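You operate a simulated robot arm through the tools that you are given. There is no shell and no other tool. Be economical: measure what you need, move in short steps, check, and stop when the job is done.

The job below is to be done with a simulated two-armed robot. You get a single attempt, and the scene is never put back.

TASK
Take the steel bush with grey grip and put it on the sieve bench top. Take the fibre bush with brown grip and put it on top of the silver bush housing. Fetch the strainer basket with black grip and stand it on the waste sack stand. Put one of the sieve balls from the top of the ball stand in the tank drip tray. Press the cone knocker two times. Take the measuring glass and leave it on top of the brown caked flakes. Take the cake heat probe and leave it on the press tool shelf. Shut the foots drawer. Pick up the silo sample cup with green ring with one hand, pass it to the other hand and put it on the upkeep bench top. Take the stirring rod and leave it on the thrust race. Lift the lid of the bin marked cake open. Do these in any order. Set down upright: strainer basket with black grip, measuring glass, silo sample cup with green ring.

The check looks at the end state, three seconds after you hand in, the way a careful person would. Anything else that was tipped, shoved, dropped, spilled or broken makes it a failure. Lids that push on must go on centred and level and be pressed home; caps that screw on are set level and turned clockwise until they are tight.

THE ROBOT
Two 7-joint arms with fingered hands on one trunk, on a base that drives. Base frame: it is fixed to the floor where the robot stands at the start and does not move with it; the origin is under the middle of the robot, x ahead of it, y to its left, z up. Lengths are in mm, angles in degrees, forces in N, time in s.
The left shoulder is at the start at [46, 125, 1151], the right one opposite. With the tool pointing down near the work surface each hand reaches from about 420 to 840 mm from the robot's upright axis, wherever it stands, measured 20 degrees to its own side. Places, roughly: bush housing (6x6x4 cm) [300, -200, 800]; cake heat probe (3x3x8 cm) [-4400, -9700, 1200]; caked flakes (5x5x5 cm) [0, -7300, 800]; cone knocker [300, -5000, 900]; fibre bush with brown grip (4x4x11 cm) [500, -200, 900]; foots drawer [-5000, -11400, 600]; lid of the bin marked cake [-10300, -13500, 900]; measuring glass (5x5x9 cm) [-100, -7300, 800]; press tool shelf (67x23 cm) [-5200, -12460, 760]; sieve ball (4x4x4 cm) [400, -1300, 900]; sieve bench top [500, -1500, 900]; silo sample cup with green ring (7x7x10 cm) [-4700, -15800, 800]; steel bush with grey grip (4x4x11 cm) [500, 0, 900]; stirring rod (3x3x22 cm) [-4300, -15900, 900]; strainer basket with black grip (5x5x12 cm) [400, -800, 900]; tank drip tray (29x15x5 cm) [400, -2000, 900]; thrust race (10x10x3 cm) [-5200, -15800, 900]; upkeep bench top [-900, -15900, 900]; waste sack stand (18x15 cm) [180, -3140, 360]. Payload 4 kg a hand.
Tool frame (each hand has its own): the origin (TCP) lies between the finger pads and is the grasp point; the fingertips stand 29 mm ahead of it; z points along the fingers, y is the line along which they close. Largest opening 100 mm; the body of the gripper starts 34 mm behind the TCP. The gripper is a hand of 5 fingers: y runs from the thumb to the fingers, the wrist lies at [-15, -105, -177] in the tool frame, and closing takes about 1.5 s.
Orientation is that of the tool frame in the base frame, as a unit quaternion [x, y, z, w]. With the fingers straight down and the wrist toward the robot, the tool's x, y and z point along [0, 1, 0], [1, 0, 0] and [0, 0, -1] of the base frame.

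THE INTERFACE
- The arms move only by the tool play_rows. It takes "left_deltas", "right_deltas" or both (then of equal length, played together; a hand with none holds still); each is a list of rows, each a list of 6 numbers: the turn, a rotation vector about the tool's x, y, z in degrees, then the shift along the tool's x, y, z in mm. In form: [[ax, ay, az, dx, dy, dz], ...]. A call has 1 to 20 rows; each row is the pose to reach, as a shift and turn from the pose commanded when the call began, along the tool's axes at that moment. "left_hand" and "right_hand" are, for a hand that has rows, the opening, from 0 (shut) to 1 (fully open), set as the call begins (left out, the last holds). Rows are played at 5 a second. More than 50 mm and 8.6 degrees between two rows, or a gripper value outside its range, and nothing of the call is played. A pose out of reach is approached as far as the arm can. The call stops where the force on the tool passes 40 N (or 10 N more than at its start, if that is more) or the arm is blocked; 0.2 s more then pass. Each finger travels about 45 mm/s and halts on what it meets, pressing with about 30 N; the grip force reading is that of the motor and also rises with nothing between the fingers. The clock runs only during rows and for 0.2 s after the last one: add rows that repeat a pose to give the fingers time. The reply holds the time, the measured pose of the TCP, the force on the tool along the base axes, the opening and the grip force, in the units named above and with some noise, with the torque about the TCP (base axes, N m) and any sound that the robot's microphone picked up.
- Cameras (640 x 400 px; columns grow to the right, rows downward): "scene" is now at [127.9, -49.7, 1274.8]; the picture's right is [-0.60, -0.80, 0.00], its down [-0.48, 0.36, -0.80] and it looks along [0.64, -0.48, -0.60] (base axes); focal length 214 px, centre (320, 200). "left" rides on the left gripper at [-66, -86, -121] in its tool frame; the picture's right is [-0.76, -0.31, 0.58], its down [0.59, -0.70, 0.40] and it looks along [0.28, 0.64, 0.71] (tool axes); focal length 247 px, centre (320, 200). "right" rides on the right gripper at [65, -86, -121] in its tool frame; the picture's right is [-0.76, 0.31, -0.58], its down [-0.59, -0.70, 0.40] and it looks along [-0.28, 0.64, 0.71] (tool axes); focal length 247 px, centre (320, 200). There is no depth. A picture from a camera that has moved, and an enlarged one, comes with that camera's place and axes in the base frame and with its lens.
- get_image(camera): a new picture of that camera. The clock stands still meanwhile.
- raise_lower(by): slides the trunk up (or, below 0, down) by that many mm; the arms and the scene camera ride with it, the base frame stays. It gives what a move gives, with no picture.
- drive_base(legs): drives the robot by 1 to 6 legs, each [ahead, turn to the left] in mm and degrees, along the robot's own axes; the way and the turn of a leg run together, so that a leg with both is an arc; at most 1500 mm and 180 degrees a leg. The arms and the cameras ride along, it lands a little off, and it stops where it bumps. It gives what a move gives.
- move_fingers(index, middle, ring, little, thumb_bend, thumb_turn, hand): sets how far each is bent, from 0 (flat) to 1 (curled in); at 0.3 the hand is open as for a grip, at 0.7 the pads meet at the TCP. One left out holds its place. A second passes; each finger stops where it meets its share of the squeeze, and holds until it gets a number again. A gripper value or a shape takes the hand back. It gives what a move gives, with no picture; readings hold the bend of each and the force on index, middle, ring, little, thumb and palm. thumb_turn goes from beside the hand (0) to across from the fingers (1), as for a grip.
- hand_shape(shape, hand): the hand has 5 fingers and takes this shape, open, in about a second: jaw (thumb against the fingers, like two jaws); tri (thumb and two fingers); tip (a fingertip pinch); poke (one finger out to press); point (the index stretched); flat (the hand flat); cup (the hand cupped); fist (a fist). The gripper value then closes the fingers along that shape, each until it touches; the sizes above hold for jaw. It gives what a move gives, with no picture.
- aim_head(pan, tilt): turns the head with the scene camera to pan (to the left, within 80 degrees either way) and tilt (down, from -29 to 69), counted from straight ahead of the robot. It gives what a move gives.
- zoom(camera, box): a new picture of the part [left, top, right, bottom] of that camera's present view, enlarged. The clock stands still meanwhile.
- hand_in(): hands the job in; it is judged then, once.

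Go step by step. Nothing tells you exact positions but the pictures and the camera data: compare them with the known pose of the tool, close in by small moves and look again before you grip or let go. The budget is 525 turns and 302 pictures, counting those below and the enlarged ones. Unless the task says otherwise, let go and move clear before handing in, and close with one line.

The tools are called after "Call:" as name(argument=value, ...) on one line, values as JSON. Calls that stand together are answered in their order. play_rows: Moves the arms, as the interface text tells. Its arguments: {"type":"object","properties":{"left_deltas":{"type":"array"},"left_hand":{"type":"number"},"right_deltas":{"type":"array"},"right_hand":{"type":"number"}},"required":[]} The other tools are called the same way: raise_lower (by) slides the trunk up or down; hand_shape (shape, hand) gives the hand a shape; move_fingers (index, middle, ring, little, thumb_bend, thumb_turn, hand) moves the fingers one by one; drive_base (legs) drives the base; aim_head (pan, tilt) turns the head that bears the scene camera; get_image (camera) takes a picture; zoom (camera, box) takes an enlarged picture of a part of a camera's view; hand_in () hands the job in.

At the start:

```text
clock: 0.0
left_position: [508.7, -6.1, 1188.3]
left_ee_rot: [0.704, 0.71, 0.001, 0.0]
left_ft_force: [0.8, 0.1, 0.4]
left_moment: [-0.01, 0.0, -0.01]
left_finger_gap: 100.3
left_grasp_force: 0.0
left_shape: jaw
left_bend: [0.3, 0.3, 0.3, 0.3, 0.3, 0.98]
left_finger forces: [0.0, 0.1, 0.0, 0.0, 0.0, 0.0]
right_position: [335.5, -383.7, 1156.3]
right_ee_rot: [0.704, 0.71, 0.0, 0.0]
right_ft_force: [0.3, 0.3, 0.9]
right_moment: [0.0, 0.01, 0.02]
right_finger_gap: 99.8
right_grasp_force: 0.1
right_shape: jaw
right_bend: [0.3, 0.3, 0.3, 0.3, 0.3, 0.98]
right_finger forces: [0.0, 0.0, 0.1, 0.0, 0.0, 0.0]
trunk travel left (down, up): [-350.0, 397.0]
robot x, y, heading: [-0.9, 0.5, 0.1]
head pan, tilt: [-36.7, 37.1]
```

scene: 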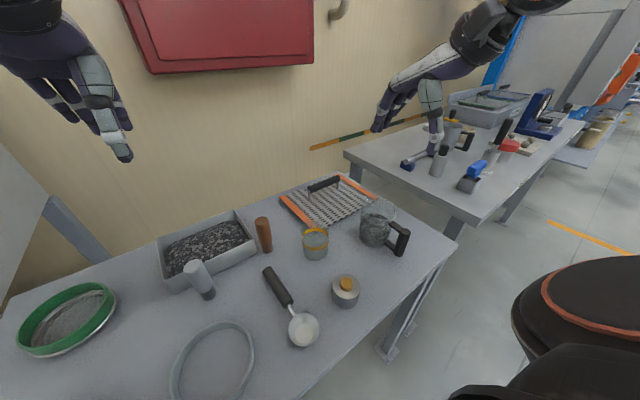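
right: 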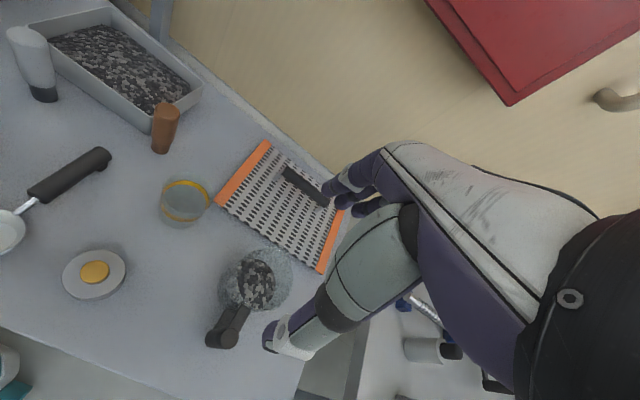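
left: 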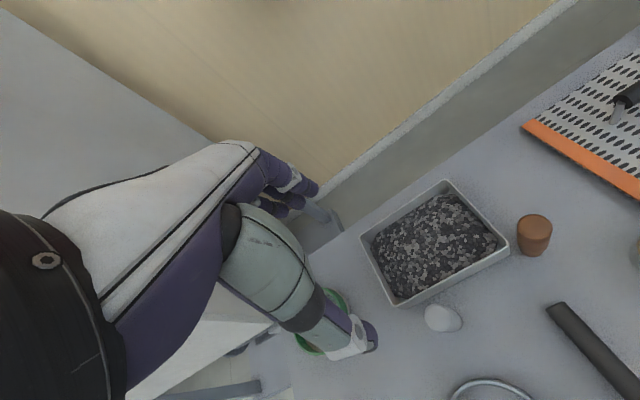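

I see the first bench, with the grey-grip and brown-grip bushes and the silver housing in reach. I'll look closer at these before moving.

Call:
zoom(camera="scene", box=[140, 180, 420, 355])

Call:
zoom(camera="scene", box=[340, 60, 640, 250])

```text
2.29 times, centred on (280, 268) of scene
camera zoom: at [127.9, -49.7, 1274.8], right [-0.6, -0.8, 0.0], down [-0.48, 0.36, -0.8], along [0.64, -0.48, -0.6], focal length 490 px, centre (411, 46)
```

zoom: 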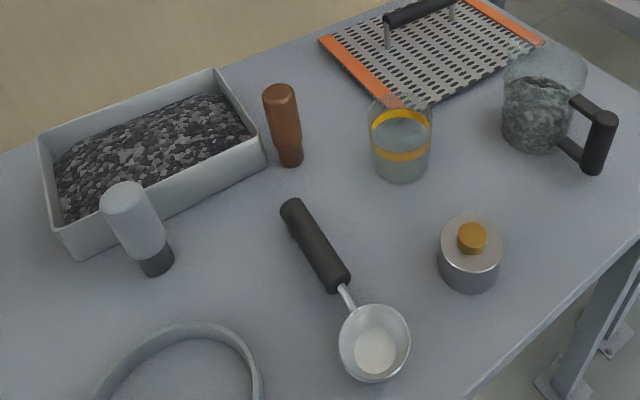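

```text
2.11 times, centred on (490, 155) of scene
camera zoom: at [127.9, -49.7, 1274.8], right [-0.6, -0.8, 0.0], down [-0.48, 0.36, -0.8], along [0.64, -0.48, -0.6], focal length 452 px, centre (-38, 295)
```

zoom: 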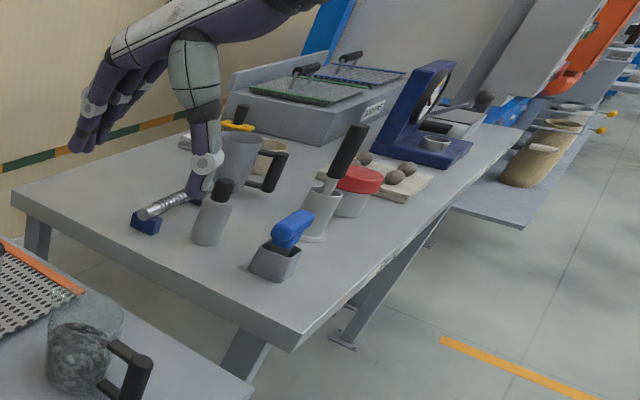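

The steel bush stands near (493, -4), the fibre bush near (538, -170) and the housing near (302, -252), all on z=800. I'll lower the left hand over the steel bush.

Call:
play_rows(left_deltas=[[0, 0, 0, 0, -5, 45], [0, 0, 0, 2, -10, 90], [0, 0, 0, 2, -15, 135], [0, 0, 0, 2, -15, 180]], left_hand=1)

Call:
get_image(camera="left")

Call:
get_image(camera="scene")

```text
clock: 1.0
left_position: [494.4, -6.4, 1007.8]
left_ee_rot: [0.704, 0.711, -0.001, 0.001]
left_ft_force: [-0.3, -0.7, 0.1]
left_moment: [-0.01, 0.03, -0.02]
left_finger_gap: 99.8
left_grasp_force: 0.0
left_shape: jaw
left_bend: [0.3, 0.3, 0.3, 0.3, 0.3, 0.98]
left_finger forces: [0.0, 0.0, 0.0, 0.0, 0.0, 0.0]
right_position: [335.4, -384.1, 1155.9]
right_ee_rot: [0.705, 0.709, 0.0, 0.0]
right_ft_force: [-0.1, -0.1, -0.4]
right_moment: [0.02, 0.02, -0.03]
right_finger_gap: 99.9
right_grasp_force: 0.0
right_shape: jaw
right_bend: [0.3, 0.3, 0.3, 0.3, 0.3, 0.98]
right_finger forces: [0.0, 0.1, 0.0, 0.0, 0.0, 0.0]
trunk travel left (down, up): [-350.0, 397.0]
robot x, y, heading: [2.6, 2.7, 0.2]
head pan, tilt: [-36.7, 37.1]
```

```text
296 pictures are left
camera left: at [410.3, -71.6, 1127.4], right [-0.3, -0.76, -0.58], down [-0.71, 0.58, -0.4], along [0.64, 0.29, -0.71], focal length 247 px, centre (320, 200)
```

left: 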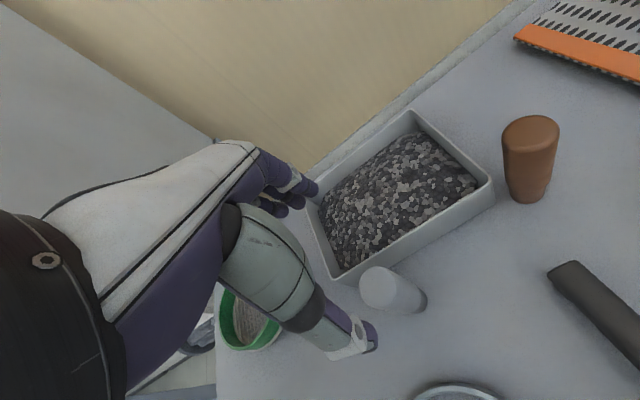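

```text
295 pictures are left
camera scene: at [128.1, -49.6, 1274.7], right [-0.6, -0.8, 0.0], down [-0.48, 0.36, -0.8], along [0.64, -0.48, -0.6], focal length 214 px, centre (320, 200)
```

scene: 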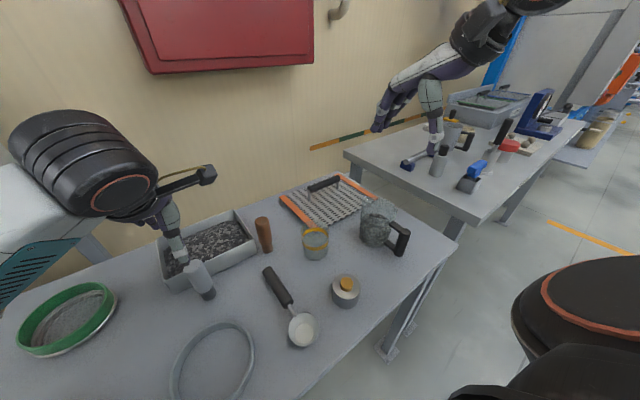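

The left camera puts the bush at about (483, -1), the head at (493, -4). I'll centre at (488, -3), go down to grip height and close.

Call:
play_rows(left_deltas=[[0, 0, 0, 4, -6, 40], [0, 0, 0, 4, -6, 80], [0, 0, 0, 4, -6, 116]])

Call:
get_image(camera="left")

Call:
zoom(camera="scene", box=[100, 150, 340, 300])

```text
clock: 1.8
left_position: [489.9, -1.5, 893.5]
left_ee_rot: [0.703, 0.711, 0.002, 0.001]
left_ft_force: [0.4, 0.2, -0.5]
left_moment: [-0.02, -0.01, -0.03]
left_finger_gap: 99.8
left_grasp_force: 0.1
left_shape: jaw
left_bend: [0.3, 0.3, 0.3, 0.3, 0.3, 0.98]
left_finger forces: [0.0, 0.0, 0.1, 0.1, 0.1, 0.0]
right_position: [335.1, -385.2, 1157.2]
right_ee_rot: [0.704, 0.71, 0.0, 0.0]
right_ft_force: [-0.1, 1.0, -0.2]
right_moment: [-0.02, -0.03, 0.01]
right_finger_gap: 99.8
right_grasp_force: 0.1
right_shape: jaw
right_bend: [0.3, 0.3, 0.3, 0.3, 0.3, 0.98]
right_finger forces: [0.0, 0.0, 0.0, 0.0, 0.1, 0.0]
trunk travel left (down, up): [-350.0, 397.0]
robot x, y, heading: [-0.6, 0.7, -0.0]
head pan, tilt: [-36.7, 37.1]
```

```text
294 pictures are left
camera left: at [406.3, -67.4, 1012.4], right [-0.3, -0.76, -0.58], down [-0.71, 0.58, -0.4], along [0.64, 0.29, -0.71], focal length 247 px, centre (320, 200)
```

left: 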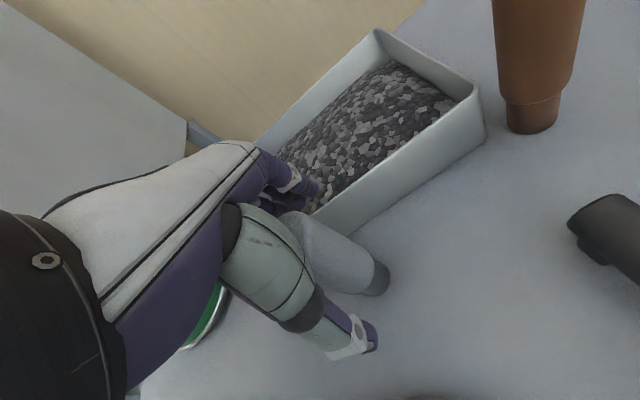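

```text
2.67 times, centred on (220, 225) of scene
camera zoom: at [127.5, -50.1, 1275.1], right [-0.6, -0.8, 0.0], down [-0.48, 0.36, -0.8], along [0.64, -0.48, -0.6], focal length 572 px, centre (587, 133)
```

zoom: 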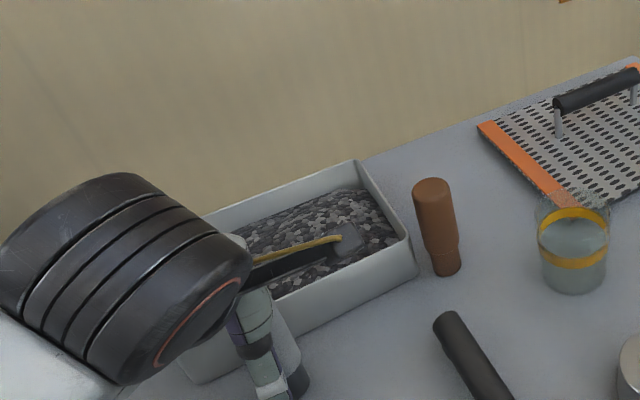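

The bush is between thumb and fingers, so I'm closing and holding.

Call:
play_rows(left_deltas=[[0, 0, 0, 0, 0, 0], [0, 0, 0, 0, 0, 0], [0, 0, 0, 0, 0, 0], [0, 0, 0, 0, 0, 0], [0, 0, 0, 0, 0, 0], [0, 0, 0, 0, 0, 0], [0, 0, 0, 0, 0, 0], [0, 0, 0, 0, 0, 0], [0, 0, 0, 0, 0, 0], [0, 0, 0, 0, 0, 0]], left_hand=0)

Call:
play_rows(left_deltas=[[0, 0, 0, 0, 0, -20], [0, 0, 0, 0, 0, -60], [0, 0, 0, 0, 0, -100], [0, 0, 0, 0, 0, -150], [0, 0, 0, 0, 0, -190]])

Call:
get_image(camera="left")

```text
clock: 4.0
left_position: [490.3, -1.5, 891.9]
left_ee_rot: [0.703, 0.711, 0.0, 0.0]
left_ft_force: [18.0, 1.6, 0.1]
left_moment: [0.08, -0.16, -0.15]
left_finger_gap: 40.3
left_grasp_force: 30.2
left_shape: jaw
left_bend: [0.39, 0.39, 0.73, 0.52, 0.77, 1.0]
left_finger forces: [23.6, 10.4, 4.2, 0.0, 19.2, 0.1]
right_position: [335.6, -383.4, 1156.1]
right_ee_rot: [0.704, 0.71, 0.0, 0.0]
right_ft_force: [-0.5, 0.5, -0.9]
right_moment: [-0.02, -0.03, -0.03]
right_finger_gap: 99.6
right_grasp_force: 0.1
right_shape: jaw
right_bend: [0.3, 0.3, 0.3, 0.3, 0.3, 0.98]
right_finger forces: [0.1, 0.1, 0.1, 0.0, 0.0, 0.1]
trunk travel left (down, up): [-350.0, 397.0]
robot x, y, heading: [0.7, -0.1, -0.0]
head pan, tilt: [-36.7, 37.1]
```

```text
clock: 5.2
left_position: [485.7, 0.0, 1080.6]
left_ee_rot: [0.704, 0.71, 0.0, -0.001]
left_ft_force: [-0.6, 0.6, -0.7]
left_moment: [0.02, -0.01, 0.01]
left_finger_gap: 31.7
left_grasp_force: 29.3
left_shape: jaw
left_bend: [0.4, 0.49, 0.75, 0.52, 0.77, 1.0]
left_finger forces: [17.0, 0.5, 0.0, 0.1, 17.3, 0.0]
right_position: [334.4, -383.8, 1157.0]
right_ee_rot: [0.704, 0.71, 0.0, 0.001]
right_ft_force: [-0.4, 0.1, -0.6]
right_moment: [0.03, 0.0, -0.01]
right_finger_gap: 99.8
right_grasp_force: 0.0
right_shape: jaw
right_bend: [0.3, 0.3, 0.3, 0.3, 0.3, 0.98]
right_finger forces: [0.1, 0.1, 0.0, 0.0, 0.0, 0.1]
trunk travel left (down, up): [-350.0, 397.0]
robot x, y, heading: [1.0, 0.3, 0.4]
head pan, tilt: [-36.7, 37.1]
```

```text
292 pictures are left
camera left: at [401.3, -65.6, 1201.1], right [-0.3, -0.76, -0.58], down [-0.71, 0.58, -0.4], along [0.64, 0.29, -0.71], focal length 247 px, centre (320, 200)
```

left: 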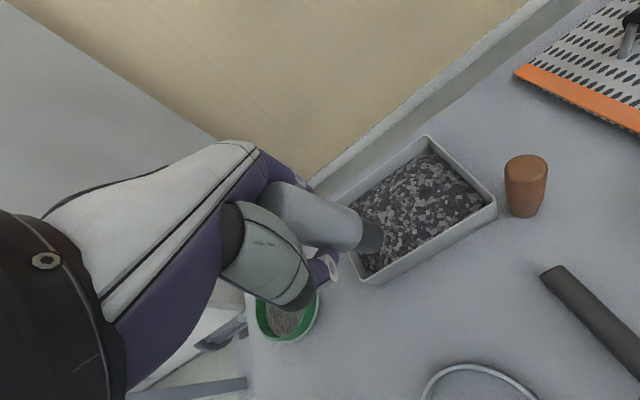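

The bush is lifted but held only by index and thumb, apparently tilted. I'll check from the head camera.

Call:
zoom(camera="scene", box=[60, 60, 300, 210])

```text
2.67 times, centred on (180, 135) of scene
camera zoom: at [126.8, -49.2, 1274.9], right [-0.6, -0.8, 0.0], down [-0.48, 0.36, -0.8], along [0.64, -0.48, -0.6], focal length 572 px, centre (693, 373)
```

zoom: 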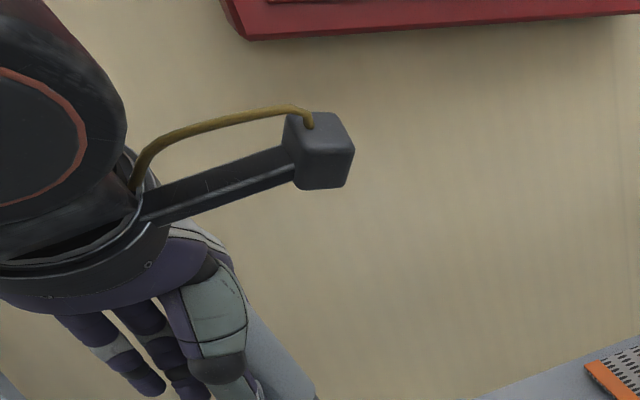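

I'll aim the head directly at the hand to judge the tilt.

Call:
aim_head(pan=5, tilt=25)

Call:
get_image(camera="scene")

```text
clock: 6.3
left_position: [485.9, -0.4, 1080.7]
left_ee_rot: [0.704, 0.71, 0.0, 0.0]
left_ft_force: [0.2, 0.3, -1.1]
left_moment: [0.01, 0.03, 0.0]
left_finger_gap: 31.6
left_grasp_force: 30.1
left_shape: jaw
left_bend: [0.4, 0.49, 0.75, 0.52, 0.77, 1.0]
left_finger forces: [17.0, 0.4, 0.1, 0.0, 17.1, 0.0]
right_position: [334.4, -382.9, 1156.6]
right_ee_rot: [0.704, 0.71, 0.0, 0.0]
right_ft_force: [0.0, -0.2, 0.6]
right_moment: [0.01, 0.01, -0.03]
right_finger_gap: 99.7
right_grasp_force: 0.0
right_shape: jaw
right_bend: [0.3, 0.3, 0.3, 0.3, 0.3, 0.98]
right_finger forces: [0.0, 0.0, 0.0, 0.0, 0.0, 0.1]
trunk travel left (down, up): [-350.0, 397.0]
robot x, y, heading: [-2.8, 1.2, 0.0]
head pan, tilt: [5.0, 25.0]
```

```text
290 pictures are left
camera scene: at [149.9, 10.2, 1293.7], right [0.09, -1.0, 0.0], down [-0.42, -0.04, -0.91], along [0.9, 0.08, -0.42], focal length 214 px, centre (320, 200)
```

scene: 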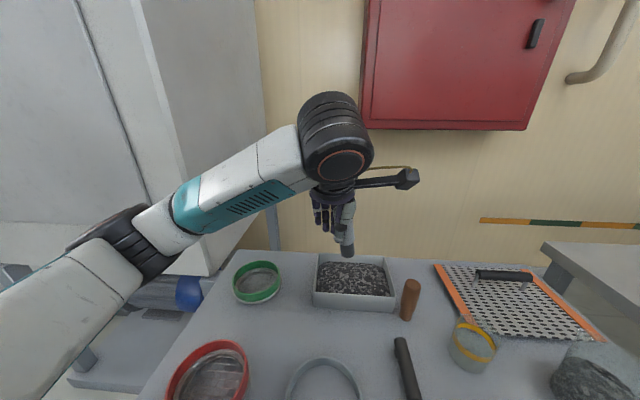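

It hangs essentially upright. I'll add the middle finger lightly for security, then bring the right hand toward the fibre bush.

Call:
move_fingers(hand="left", middle=0.6)

Call:
get_image(camera="left")

```text
clock: 7.3
left_position: [487.1, -1.0, 1080.8]
left_ee_rot: [0.704, 0.71, -0.001, 0.0]
left_ft_force: [-0.3, 0.8, -1.0]
left_moment: [0.01, -0.01, -0.02]
left_finger_gap: 25.2
left_grasp_force: 17.2
left_shape: fingers
left_bend: [0.4, 0.6, 0.75, 0.52, 0.77, 1.0]
left_finger forces: [17.1, 0.1, 0.0, 0.1, 17.0, 0.0]
right_position: [336.3, -384.8, 1156.2]
right_ee_rot: [0.704, 0.71, 0.0, 0.001]
right_ft_force: [0.1, 0.2, -0.3]
right_moment: [0.0, 0.03, 0.01]
right_finger_gap: 99.5
right_grasp_force: 0.0
right_shape: jaw
right_bend: [0.3, 0.3, 0.3, 0.3, 0.3, 0.98]
right_finger forces: [0.0, 0.0, 0.1, 0.1, 0.0, 0.0]
trunk travel left (down, up): [-350.0, 397.0]
robot x, y, heading: [-1.3, -2.7, 0.0]
head pan, tilt: [5.0, 25.0]
```

```text
289 pictures are left
camera left: at [402.5, -65.9, 1200.5], right [-0.3, -0.76, -0.58], down [-0.71, 0.58, -0.4], along [0.64, 0.29, -0.71], focal length 247 px, centre (320, 200)
```

left: 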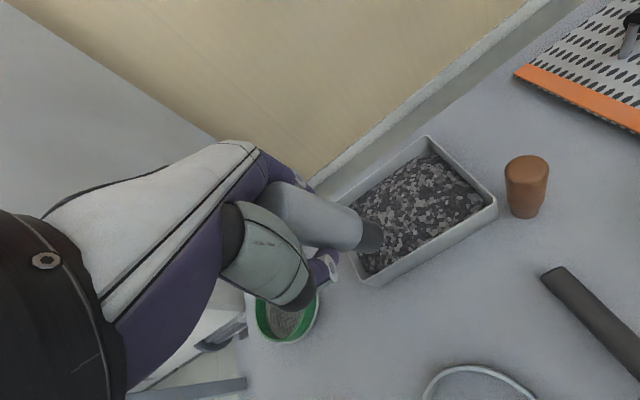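

Middle doesn't reach it but index and thumb hold at 17 N. I'll move the left hand aside and bring the right hand above the fibre bush.

Call:
play_rows(right_deltas=[[0, 0, 0, 27, 26, 18], [0, 0, 0, 54, 52, 36], [0, 0, 0, 80, 78, 54], [0, 0, 0, 107, 104, 72], [0, 0, 0, 134, 130, 90], [0, 0, 0, 160, 157, 110], [0, 0, 0, 187, 183, 128], [0, 0, 0, 213, 209, 146]], left_deltas=[[0, 0, 0, 10, 0, 0], [0, 0, 0, 20, 0, 0], [0, 0, 0, 35, 0, 0], [0, 0, 0, 50, 0, 0], [0, 0, 0, 65, 0, 0], [0, 0, 0, 80, 0, 0], [0, 0, 0, 95, 0, 0], [0, 0, 0, 100, 0, 0]], right_hand=1)

Call:
get_image(camera="right")

Call:
get_image(camera="scene")

```text
clock: 9.1
left_position: [487.8, 98.5, 1080.5]
left_ee_rot: [0.704, 0.71, -0.001, -0.001]
left_ft_force: [-0.5, 1.1, -1.6]
left_moment: [0.0, 0.02, 0.01]
left_finger_gap: 25.0
left_grasp_force: 17.4
left_shape: fingers
left_bend: [0.4, 0.6, 0.75, 0.52, 0.77, 1.0]
left_finger forces: [17.0, 0.1, 0.1, 0.0, 16.8, 0.1]
right_position: [540.5, -167.8, 1008.7]
right_ee_rot: [0.704, 0.71, -0.001, -0.001]
right_ft_force: [1.4, -0.4, -1.2]
right_moment: [0.03, -0.02, 0.02]
right_finger_gap: 99.6
right_grasp_force: 0.1
right_shape: jaw
right_bend: [0.3, 0.3, 0.3, 0.3, 0.3, 0.98]
right_finger forces: [0.1, 0.0, 0.0, 0.1, 0.0, 0.0]
trunk travel left (down, up): [-350.0, 397.0]
robot x, y, heading: [-3.8, 0.9, -0.3]
head pan, tilt: [5.0, 25.0]
```

```text
288 pictures are left
camera right: at [454.2, -101.7, 1129.4], right [0.31, -0.75, 0.58], down [-0.7, -0.6, -0.4], along [0.64, -0.28, -0.71], focal length 247 px, centre (320, 200)
```

right: 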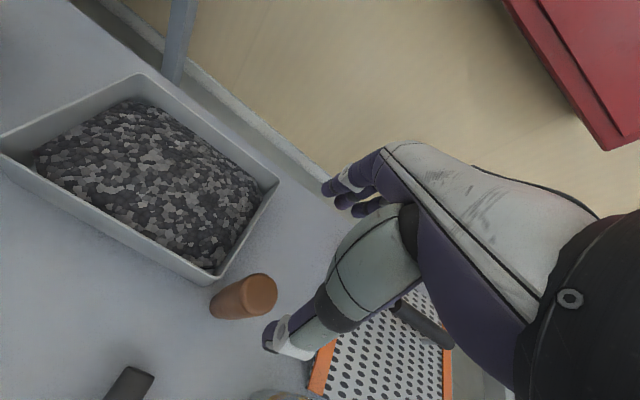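

```text
287 pictures are left
camera scene: at [151.1, 10.8, 1293.4], right [0.09, -1.0, 0.0], down [-0.42, -0.04, -0.91], along [0.9, 0.08, -0.42], focal length 214 px, centre (320, 200)
```

scene: 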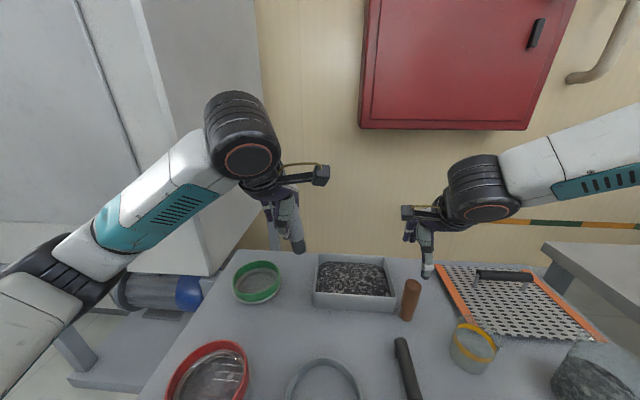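

Combining both views, the bench top comes out nearer z≈825, with the fibre bush about (515, -168). I'll shift there and check again before descending.

Call:
play_rows(right_deltas=[[0, 0, 0, 0, -13, 10], [0, 0, 0, 0, -26, 28]])

Call:
get_image(camera="right")

Call:
zoom(camera="scene", box=[280, 180, 520, 330])

```text
clock: 9.7
left_position: [487.8, 98.8, 1082.7]
left_ee_rot: [0.704, 0.71, 0.0, 0.0]
left_ft_force: [-0.9, 0.4, 0.0]
left_moment: [0.05, -0.02, -0.01]
left_finger_gap: 25.1
left_grasp_force: 17.1
left_shape: fingers
left_bend: [0.4, 0.6, 0.75, 0.52, 0.77, 1.0]
left_finger forces: [16.9, 0.1, 0.0, 0.1, 16.9, 0.0]
right_position: [515.4, -169.3, 981.6]
right_ee_rot: [0.704, 0.71, 0.001, 0.0]
right_ft_force: [-0.1, 0.4, 0.4]
right_moment: [0.03, 0.02, -0.03]
right_finger_gap: 99.6
right_grasp_force: 0.0
right_shape: jaw
right_bend: [0.3, 0.3, 0.3, 0.3, 0.3, 0.98]
right_finger forces: [0.0, 0.1, 0.0, 0.0, 0.1, 0.0]
trunk travel left (down, up): [-350.0, 397.0]
robot x, y, heading: [0.5, 1.2, -0.2]
head pan, tilt: [5.0, 25.0]
```

```text
286 pictures are left
camera right: at [428.1, -103.3, 1103.1], right [0.31, -0.75, 0.58], down [-0.7, -0.59, -0.4], along [0.64, -0.28, -0.71], focal length 247 px, centre (320, 200)
```

right: 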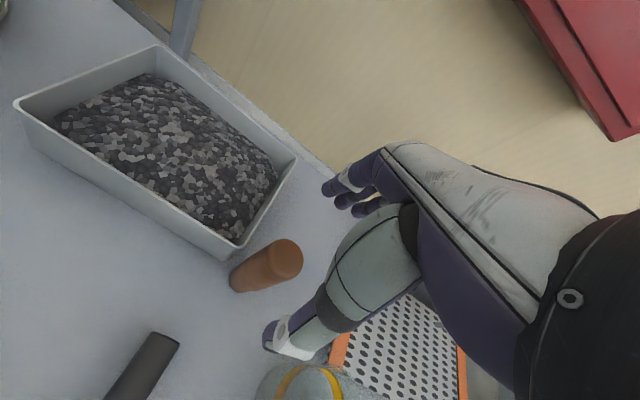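

```text
2.67 times, centred on (400, 255) of scene
camera zoom: at [150.2, 10.2, 1293.6], right [0.09, -1.0, 0.0], down [-0.42, -0.04, -0.91], along [0.9, 0.08, -0.42], focal length 572 px, centre (107, 53)
```

zoom: 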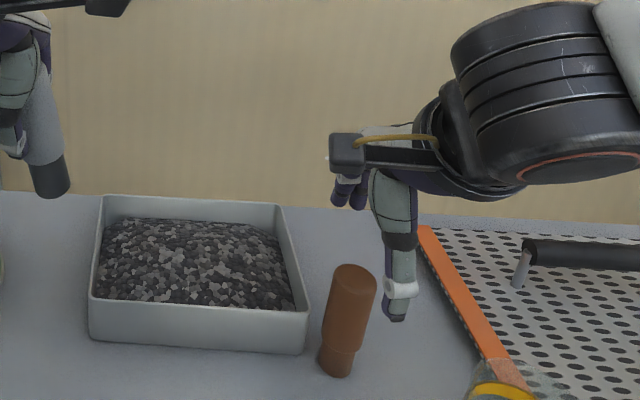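

Triangulated: bush at about (508, -164), top z≈935, bench ≈822. Descending to TCP z≈912 and gripping.

Call:
play_rows(right_deltas=[[0, 0, 0, 5, -7, 10], [0, 0, 0, 5, -7, 40], [0, 0, 0, 5, -7, 68]])

Call:
get_image(camera="right")

Call:
zoom(camera="scene", box=[280, 180, 520, 330])

```text
clock: 10.5
left_position: [487.8, 100.2, 1081.0]
left_ee_rot: [0.704, 0.711, 0.0, 0.0]
left_ft_force: [-0.2, -0.3, -1.0]
left_moment: [0.06, 0.02, 0.05]
left_finger_gap: 25.1
left_grasp_force: 16.9
left_shape: fingers
left_bend: [0.4, 0.6, 0.75, 0.52, 0.77, 1.0]
left_finger forces: [16.9, 0.0, 0.1, 0.0, 16.9, 0.0]
right_position: [507.5, -164.4, 915.4]
right_ee_rot: [0.704, 0.71, 0.0, 0.0]
right_ft_force: [0.6, 0.6, 0.4]
right_moment: [0.01, -0.01, -0.03]
right_finger_gap: 99.7
right_grasp_force: 0.0
right_shape: jaw
right_bend: [0.3, 0.3, 0.3, 0.3, 0.3, 0.98]
right_finger forces: [0.0, 0.1, 0.0, 0.0, 0.0, 0.0]
trunk travel left (down, up): [-350.0, 397.0]
robot x, y, heading: [4.2, 2.0, -0.1]
head pan, tilt: [5.0, 25.0]
```

```text
284 pictures are left
camera right: at [421.0, -98.9, 1035.2], right [0.31, -0.75, 0.58], down [-0.7, -0.59, -0.4], along [0.64, -0.28, -0.71], focal length 247 px, centre (320, 200)
```

right: 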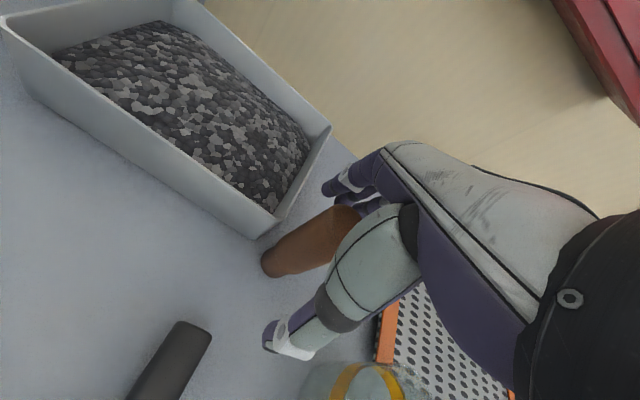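

```text
2.67 times, centred on (400, 255) of scene
camera zoom: at [150.4, 10.2, 1293.6], right [0.09, -1.0, 0.0], down [-0.42, -0.04, -0.91], along [0.9, 0.08, -0.42], focal length 572 px, centre (107, 53)
```

zoom: 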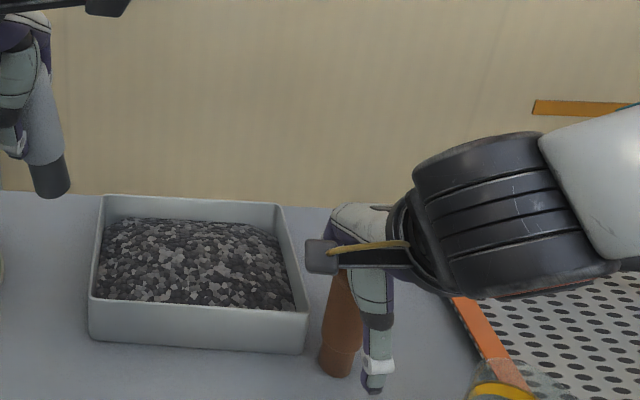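

Alignment checks out to within a few mm. Closing and then lifting.

Call:
play_rows(right_deltas=[[0, 0, 0, 0, 0, 0], [0, 0, 0, 0, 0, 0], [0, 0, 0, 0, 0, 0], [0, 0, 0, 0, 0, 0], [0, 0, 0, 0, 0, 0], [0, 0, 0, 0, 0, 0], [0, 0, 0, 0, 0, 0], [0, 0, 0, 0, 0, 0], [0, 0, 0, 0, 0, 0], [0, 0, 0, 0, 0, 0]], right_hand=0)

Call:
play_rows(right_deltas=[[0, 0, 0, 0, 0, -20], [0, 0, 0, 0, 0, -60], [0, 0, 0, 0, 0, -100], [0, 0, 0, 0, 0, -140]])

Call:
get_image(camera="right")

Call:
zoom(camera="scene", box=[260, 150, 500, 300])

```text
clock: 12.7
left_position: [488.1, 98.5, 1081.2]
left_ee_rot: [0.704, 0.71, 0.0, -0.001]
left_ft_force: [-0.7, 0.4, -2.0]
left_moment: [-0.02, -0.03, 0.0]
left_finger_gap: 25.2
left_grasp_force: 16.5
left_shape: fingers
left_bend: [0.4, 0.6, 0.75, 0.52, 0.77, 1.0]
left_finger forces: [16.8, 0.1, 0.0, 0.0, 16.9, 0.0]
right_position: [507.2, -163.9, 913.7]
right_ee_rot: [0.704, 0.71, 0.0, 0.0]
right_ft_force: [-0.4, -1.3, -0.8]
right_moment: [-0.01, 0.02, 0.02]
right_finger_gap: 26.4
right_grasp_force: 29.6
right_shape: jaw
right_bend: [0.52, 0.53, 0.73, 0.59, 0.47, 1.0]
right_finger forces: [15.1, 10.0, 0.0, 0.0, 25.7, 0.0]
trunk travel left (down, up): [-350.0, 397.0]
robot x, y, heading: [-0.8, -2.0, -0.2]
head pan, tilt: [5.0, 25.0]
```

```text
clock: 13.7
left_position: [487.1, 99.9, 1081.5]
left_ee_rot: [0.705, 0.709, 0.001, -0.001]
left_ft_force: [-0.5, 0.1, -0.5]
left_moment: [-0.01, 0.01, 0.01]
left_finger_gap: 25.1
left_grasp_force: 17.1
left_shape: fingers
left_bend: [0.4, 0.6, 0.75, 0.52, 0.77, 1.0]
left_finger forces: [16.9, 0.0, 0.1, 0.0, 16.9, 0.1]
right_position: [506.5, -163.2, 1052.6]
right_ee_rot: [0.704, 0.71, -0.001, -0.001]
right_ft_force: [-0.2, 0.2, -0.8]
right_moment: [0.03, -0.02, -0.03]
right_finger_gap: 26.2
right_grasp_force: 29.5
right_shape: jaw
right_bend: [0.52, 0.53, 0.73, 0.59, 0.47, 1.0]
right_finger forces: [15.1, 10.0, 0.0, 0.0, 25.9, 0.1]
trunk travel left (down, up): [-350.0, 397.0]
robot x, y, heading: [0.1, -0.9, 0.2]
head pan, tilt: [5.0, 25.0]
```

```text
282 pictures are left
camera right: at [419.7, -99.3, 1174.2], right [0.31, -0.75, 0.58], down [-0.7, -0.6, -0.4], along [0.64, -0.28, -0.71], focal length 247 px, centre (320, 200)
```

right: 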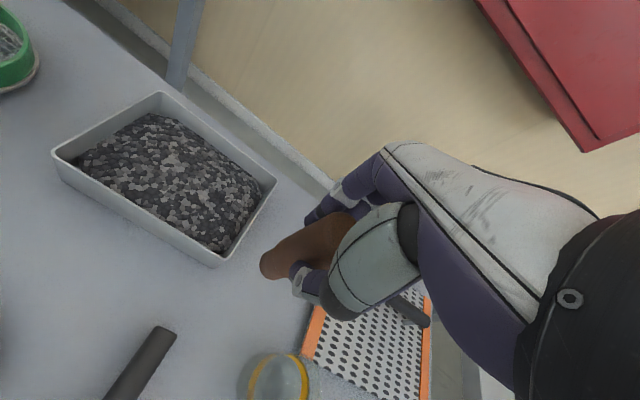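

```text
2.67 times, centred on (380, 225) of scene
camera zoom: at [149.6, 10.7, 1293.7], right [0.09, -1.0, 0.0], down [-0.42, -0.04, -0.91], along [0.9, 0.08, -0.42], focal length 572 px, centre (160, 133)
```

zoom: 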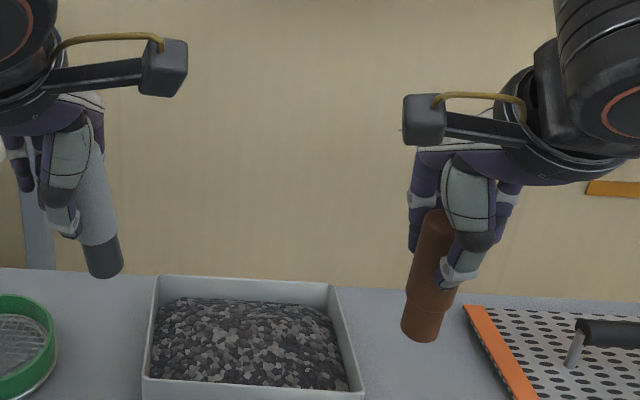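

Solid three-finger grip on the fibre bush; its foot is about 92 mm below the TCP. I'll back off 160 mm so the housing is comfortably within reach, then look.

Call:
drive_base(legs=[[-160, 0]])

Call:
aim_head(pan=-25, tilt=38)

Call:
get_image(camera="scene")

Call:
get_image(camera="right")

```text
clock: 15.1
left_position: [326.7, 99.4, 1082.1]
left_ee_rot: [0.704, 0.71, 0.0, 0.0]
left_ft_force: [-0.7, 0.6, -0.2]
left_moment: [0.02, -0.01, 0.01]
left_finger_gap: 25.3
left_grasp_force: 16.6
left_shape: fingers
left_bend: [0.4, 0.6, 0.75, 0.52, 0.77, 1.0]
left_finger forces: [16.9, 0.0, 0.0, 0.0, 16.9, 0.0]
right_position: [345.9, -165.0, 1052.9]
right_ee_rot: [0.704, 0.71, -0.001, 0.0]
right_ft_force: [0.1, -0.2, -2.1]
right_moment: [0.0, 0.01, 0.03]
right_finger_gap: 26.4
right_grasp_force: 29.7
right_shape: jaw
right_bend: [0.52, 0.53, 0.73, 0.59, 0.47, 1.0]
right_finger forces: [15.1, 10.0, 0.0, 0.0, 25.8, 0.1]
trunk travel left (down, up): [-350.0, 397.0]
robot x, y, heading: [-163.0, -0.5, 0.1]
head pan, tilt: [5.0, 25.0]
```

```text
clock: 16.1
left_position: [325.6, 99.9, 1081.7]
left_ee_rot: [0.705, 0.71, -0.001, 0.0]
left_ft_force: [0.4, 0.2, -1.6]
left_moment: [0.01, 0.02, -0.04]
left_finger_gap: 24.9
left_grasp_force: 16.4
left_shape: fingers
left_bend: [0.4, 0.6, 0.75, 0.52, 0.77, 1.0]
left_finger forces: [17.0, 0.0, 0.0, 0.0, 17.0, 0.1]
right_position: [346.6, -163.8, 1052.6]
right_ee_rot: [0.704, 0.71, 0.0, -0.001]
right_ft_force: [0.6, -0.2, -1.6]
right_moment: [0.02, 0.01, -0.03]
right_finger_gap: 26.1
right_grasp_force: 29.7
right_shape: jaw
right_bend: [0.52, 0.53, 0.73, 0.59, 0.47, 1.0]
right_finger forces: [15.1, 10.2, 0.0, 0.0, 25.8, 0.0]
trunk travel left (down, up): [-350.0, 397.0]
robot x, y, heading: [-156.8, 0.4, -0.1]
head pan, tilt: [-25.0, 38.0]
```

```text
280 pictures are left
camera scene: at [-23.7, -34.1, 1273.3], right [-0.42, -0.91, 0.0], down [-0.56, 0.26, -0.79], along [0.71, -0.33, -0.62], focal length 214 px, centre (320, 200)
```

scene: 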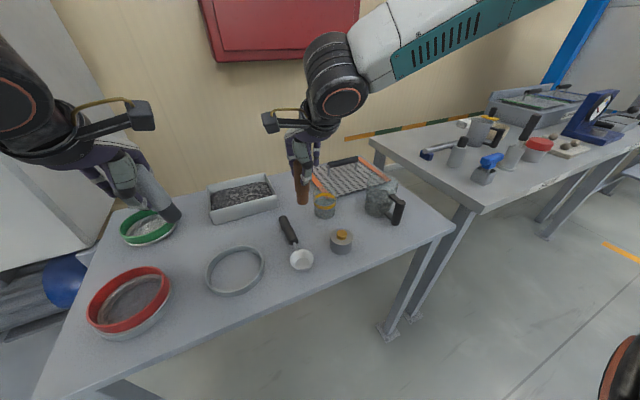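

```text
279 pictures are left
camera right: at [260.1, -99.6, 1173.6], right [0.31, -0.75, 0.58], down [-0.7, -0.6, -0.4], along [0.64, -0.28, -0.71], focal length 247 px, centre (320, 200)
```

right: 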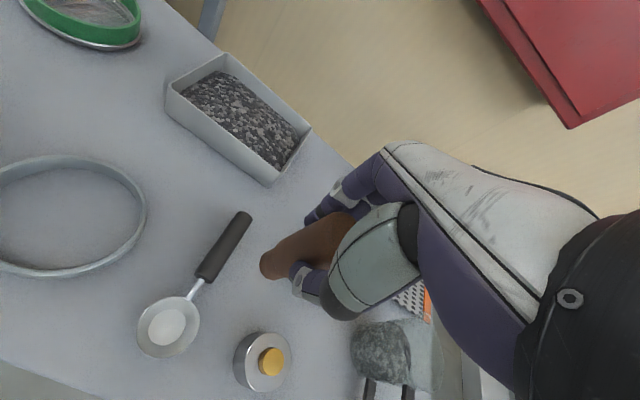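

I'll zoom in on the housing to see what the yellow part is.

Call:
zoom(camera="right", box=[200, 310, 320, 400])

Call:
zoom(camera="scene", box=[300, 205, 400, 268])

```text
4.44 times, centred on (260, 355) of right
camera zoom: at [260.1, -99.6, 1173.6], right [0.31, -0.75, 0.58], down [-0.7, -0.6, -0.4], along [0.64, -0.28, -0.71], focal length 1098 px, centre (587, -489)
```

zoom: 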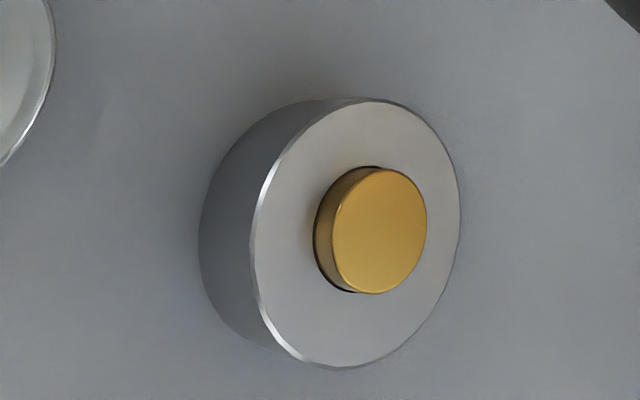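

```text
6.35 times, centred on (350, 236) of scene
camera zoom: at [-23.7, -34.1, 1273.3], right [-0.42, -0.91, 0.0], down [-0.56, 0.26, -0.79], along [0.71, -0.33, -0.62], focal length 1362 px, centre (130, -32)
```

zoom: 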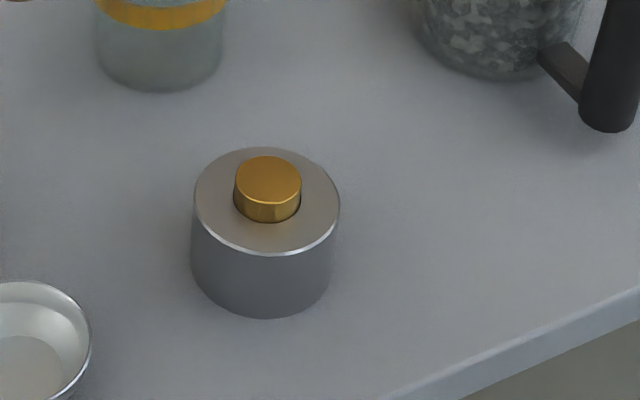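

The yellow part is a pin standing about 10 mm out of the housing, top about (295, -247, 866). I'll bring the bush over it, foot about 25 mm above.

Call:
play_rows(right_deltas=[[0, 0, 0, -30, -17, 0], [0, 0, 0, -60, -34, 0], [0, 0, 0, -83, -50, 20], [0, 0, 0, -83, -50, 50], [0, 0, 0, -83, -50, 68], [0, 0, 0, -83, -50, 68]])

Call:
get_image(camera="right")

Call:
zoom(camera="scene", box=[250, 150, 450, 275])

```text
clock: 17.4
left_position: [327.3, 99.4, 1081.1]
left_ee_rot: [0.704, 0.71, 0.001, 0.0]
left_ft_force: [-0.5, 0.1, -1.5]
left_moment: [0.02, 0.02, 0.02]
left_finger_gap: 25.1
left_grasp_force: 17.1
left_shape: fingers
left_bend: [0.4, 0.6, 0.75, 0.52, 0.77, 1.0]
left_finger forces: [16.8, 0.1, 0.0, 0.0, 16.8, 0.0]
right_position: [297.6, -248.1, 985.6]
right_ee_rot: [0.704, 0.71, 0.0, -0.001]
right_ft_force: [0.2, 0.2, -0.4]
right_moment: [0.01, 0.0, -0.01]
right_finger_gap: 26.3
right_grasp_force: 30.3
right_shape: jaw
right_bend: [0.52, 0.53, 0.73, 0.59, 0.47, 1.0]
right_finger forces: [15.1, 10.1, 0.1, 0.0, 25.7, 0.1]
trunk travel left (down, up): [-350.0, 397.0]
robot x, y, heading: [-157.7, -0.6, -0.0]
head pan, tilt: [-25.0, 38.0]
```

```text
276 pictures are left
camera right: at [211.4, -182.6, 1106.5], right [0.31, -0.75, 0.58], down [-0.7, -0.59, -0.4], along [0.64, -0.28, -0.71], focal length 247 px, centre (320, 200)
```

right: 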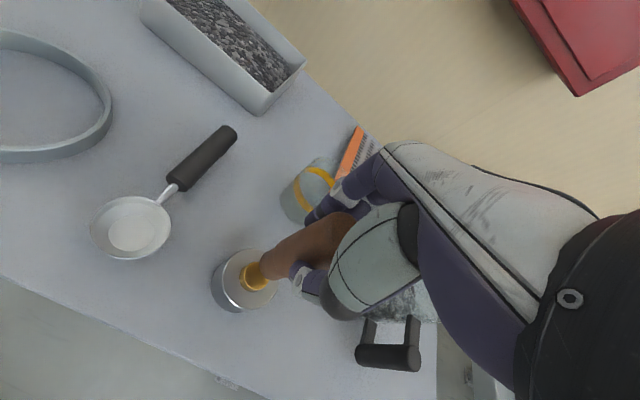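

```text
3.20 times, centred on (350, 212) of scene
camera zoom: at [-23.9, -34.1, 1273.3], right [-0.42, -0.91, 0.0], down [-0.56, 0.26, -0.79], along [0.71, -0.33, -0.62], focal length 686 px, centre (224, 160)
```

zoom: 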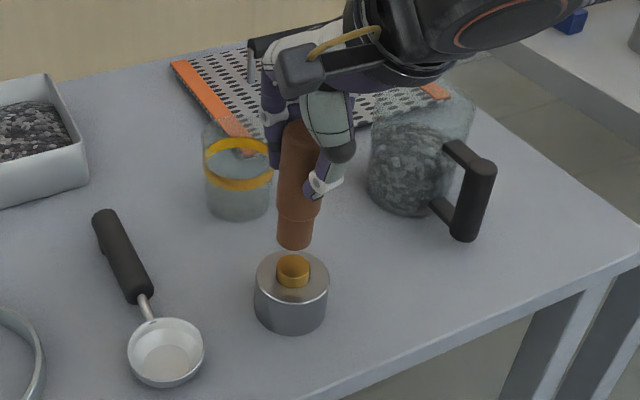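

Head view shows it nearly in line. Checking alignment in the hand camera close up.

Call:
zoom(camera="right", box=[190, 220, 310, 320])

```text
4.00 times, centred on (250, 270) of right
camera zoom: at [211.4, -182.6, 1106.5], right [0.31, -0.75, 0.58], down [-0.7, -0.59, -0.4], along [0.64, -0.28, -0.71], focal length 988 px, centre (600, -80)
```

zoom: 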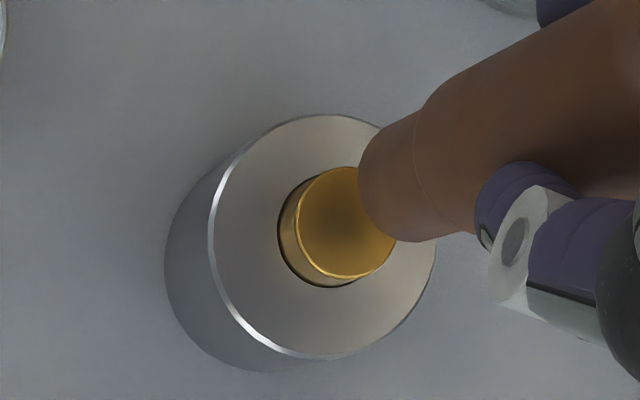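

The bush foot is about 3 mm off toward +x/+y. I'll correct and lower 20 mm.

Call:
play_rows(right_deltas=[[0, 0, 0, -2.5, -2.5, 0], [0, 0, 0, -2.5, -2.5, 10], [0, 0, 0, -2.5, -2.5, 18], [0, 0, 0, -2.5, -2.5, 18]])

Call:
zoom(camera="right", box=[190, 220, 310, 320])

Call:
zoom(camera="scene", box=[300, 200, 396, 260])

```text
clock: 18.4
left_position: [326.5, 99.0, 1081.5]
left_ee_rot: [0.704, 0.71, 0.0, 0.0]
left_ft_force: [0.3, -0.5, -1.2]
left_moment: [0.02, 0.03, 0.04]
left_finger_gap: 25.0
left_grasp_force: 16.2
left_shape: fingers
left_bend: [0.4, 0.6, 0.75, 0.52, 0.77, 1.0]
left_finger forces: [16.9, 0.0, 0.0, 0.1, 16.8, 0.1]
right_position: [295.8, -251.8, 967.0]
right_ee_rot: [0.704, 0.71, 0.001, 0.0]
right_ft_force: [0.0, 0.4, -2.0]
right_moment: [0.02, -0.02, 0.03]
right_finger_gap: 26.0
right_grasp_force: 30.2
right_shape: jaw
right_bend: [0.52, 0.53, 0.73, 0.59, 0.47, 1.0]
right_finger forces: [15.1, 10.1, 0.0, 0.0, 25.8, 0.1]
trunk travel left (down, up): [-350.0, 397.0]
robot x, y, heading: [-158.0, 1.0, -0.0]
head pan, tilt: [-25.0, 38.0]
```

```text
4.00 times, centred on (250, 270) of right
camera zoom: at [208.6, -185.9, 1088.0], right [0.31, -0.75, 0.58], down [-0.7, -0.6, -0.4], along [0.64, -0.28, -0.71], focal length 988 px, centre (600, -80)
```

zoom: 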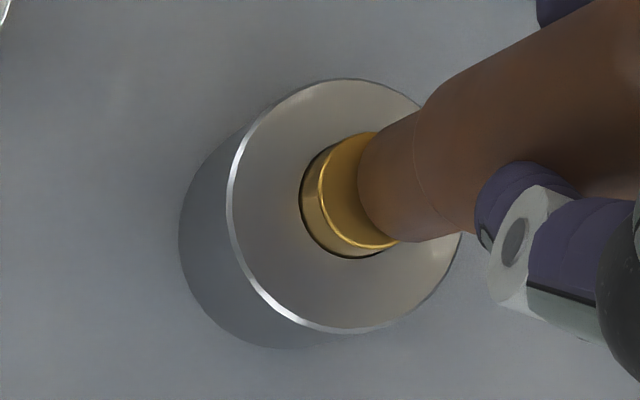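

```text
6.67 times, centred on (348, 230) of scene
camera zoom: at [-23.8, -34.2, 1273.3], right [-0.42, -0.91, 0.0], down [-0.56, 0.26, -0.79], along [0.71, -0.33, -0.62], focal length 1430 px, centre (133, 0)
```

zoom: 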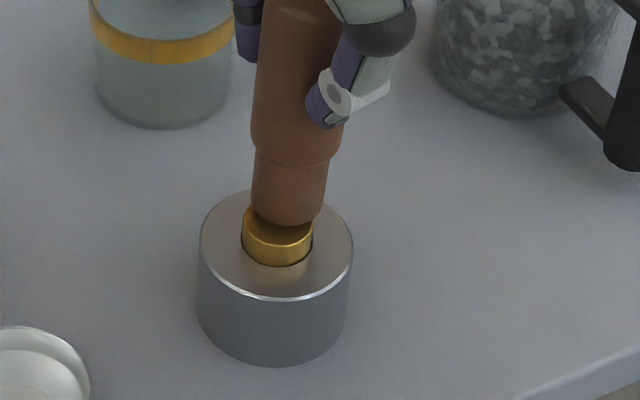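

About 12 mm gap left; the bush is ~2 mm too far to -y. Correcting and lowering in small steps.

Call:
play_rows(right_deltas=[[0, 0, 0, 1.8, 0.5, 0], [0, 0, 0, 1.8, 0.5, 4], [0, 0, 0, 1.8, 0.5, 8], [0, 0, 0, 1.8, 0.5, 8]])

Call:
zoom(camera="scene", box=[300, 200, 396, 260])

```text
clock: 19.4
left_position: [327.5, 99.1, 1081.8]
left_ee_rot: [0.704, 0.71, 0.0, 0.001]
left_ft_force: [-0.1, 0.0, -1.5]
left_moment: [0.04, -0.01, 0.0]
left_finger_gap: 25.1
left_grasp_force: 16.2
left_shape: fingers
left_bend: [0.4, 0.6, 0.75, 0.52, 0.77, 1.0]
left_finger forces: [16.8, 0.0, 0.1, 0.1, 16.7, 0.0]
right_position: [294.7, -249.6, 958.7]
right_ee_rot: [0.704, 0.71, 0.0, 0.001]
right_ft_force: [0.1, 0.4, -1.4]
right_moment: [0.01, 0.0, -0.01]
right_finger_gap: 26.4
right_grasp_force: 30.2
right_shape: jaw
right_bend: [0.52, 0.53, 0.73, 0.59, 0.47, 1.0]
right_finger forces: [15.1, 10.2, 0.1, 0.1, 25.7, 0.1]
trunk travel left (down, up): [-350.0, 397.0]
robot x, y, heading: [-156.3, -1.4, 0.2]
head pan, tilt: [-25.0, 38.0]
```

```text
6.67 times, centred on (348, 230) of scene
camera zoom: at [-23.9, -34.2, 1273.3], right [-0.42, -0.91, 0.0], down [-0.56, 0.26, -0.79], along [0.71, -0.33, -0.62], focal length 1430 px, centre (133, 0)
```

zoom: 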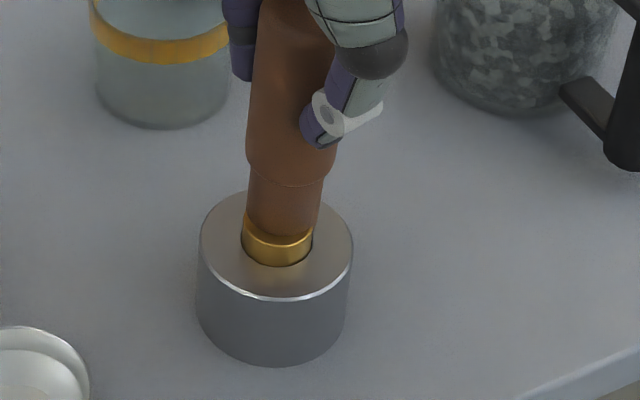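

Nearly touching now; a further 1 mm sideways and gentle 2 mm steps until contact.

Call:
play_rows(right_deltas=[[0, 0, 0, 1.2, 0, 1], [0, 0, 0, 1.2, 0, 2], [0, 0, 0, 1.2, 0, 3], [0, 0, 0, 1.2, 0, 3]])

Call:
play_rows(right_deltas=[[0, 0, 0, 0, 0, 1], [0, 0, 0, 0, 0, 2], [0, 0, 0, 0, 0, 2]])

Call:
zoom(camera="scene", box=[300, 200, 396, 260])

Call:
zoom(camera="right", box=[190, 220, 310, 320])

```text
clock: 20.4
left_position: [326.3, 99.6, 1082.2]
left_ee_rot: [0.704, 0.71, 0.0, 0.001]
left_ft_force: [-0.6, 0.5, -1.1]
left_moment: [0.02, 0.02, -0.02]
left_finger_gap: 24.8
left_grasp_force: 16.5
left_shape: fingers
left_bend: [0.4, 0.6, 0.75, 0.52, 0.77, 1.0]
left_finger forces: [16.8, 0.0, 0.0, 0.1, 16.7, 0.1]
right_position: [294.4, -248.1, 954.4]
right_ee_rot: [0.704, 0.71, 0.0, 0.0]
right_ft_force: [-0.4, -0.4, -0.7]
right_moment: [0.0, -0.02, -0.04]
right_finger_gap: 26.6
right_grasp_force: 30.2
right_shape: jaw
right_bend: [0.52, 0.53, 0.73, 0.59, 0.47, 1.0]
right_finger forces: [15.2, 10.2, 0.0, 0.0, 25.7, 0.1]
trunk travel left (down, up): [-350.0, 397.0]
robot x, y, heading: [-161.3, -0.5, -0.2]
head pan, tilt: [-25.0, 38.0]
```

```text
clock: 21.2
left_position: [327.6, 99.3, 1082.5]
left_ee_rot: [0.703, 0.711, 0.0, 0.001]
left_ft_force: [-1.0, 0.2, -2.4]
left_moment: [0.02, -0.03, 0.02]
left_finger_gap: 25.3
left_grasp_force: 17.0
left_shape: fingers
left_bend: [0.4, 0.6, 0.75, 0.52, 0.77, 1.0]
left_finger forces: [16.7, 0.0, 0.0, 0.1, 16.8, 0.1]
right_position: [294.5, -248.1, 953.3]
right_ee_rot: [0.704, 0.71, 0.0, 0.0]
right_ft_force: [-0.8, 0.5, 0.1]
right_moment: [-0.02, -0.01, -0.02]
right_finger_gap: 26.4
right_grasp_force: 29.6
right_shape: jaw
right_bend: [0.52, 0.53, 0.73, 0.59, 0.47, 1.0]
right_finger forces: [15.4, 10.5, 0.1, 0.0, 26.0, 0.1]
trunk travel left (down, up): [-350.0, 397.0]
robot x, y, heading: [-160.1, 2.0, 0.1]
head pan, tilt: [-25.0, 38.0]
```

```text
6.67 times, centred on (348, 230) of scene
camera zoom: at [-23.9, -34.2, 1273.3], right [-0.42, -0.91, 0.0], down [-0.56, 0.26, -0.79], along [0.71, -0.33, -0.62], focal length 1430 px, centre (133, 0)
```

zoom: 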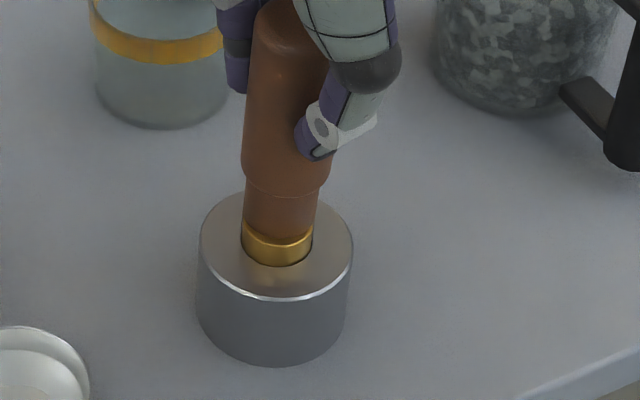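

```text
4.00 times, centred on (250, 270) of right
camera zoom: at [208.0, -182.2, 1074.7], right [0.31, -0.75, 0.58], down [-0.7, -0.6, -0.4], along [0.64, -0.28, -0.71], focal length 988 px, centre (600, -80)
```

zoom: 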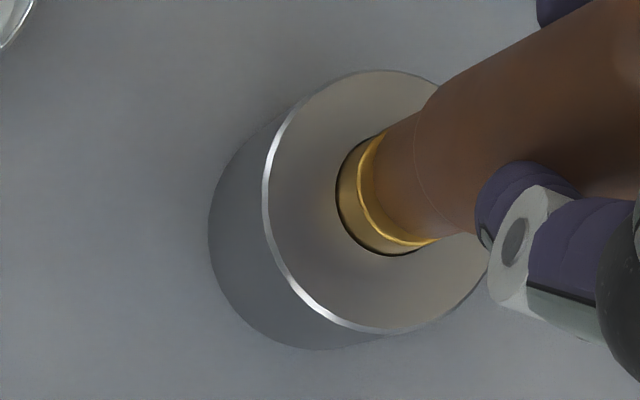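

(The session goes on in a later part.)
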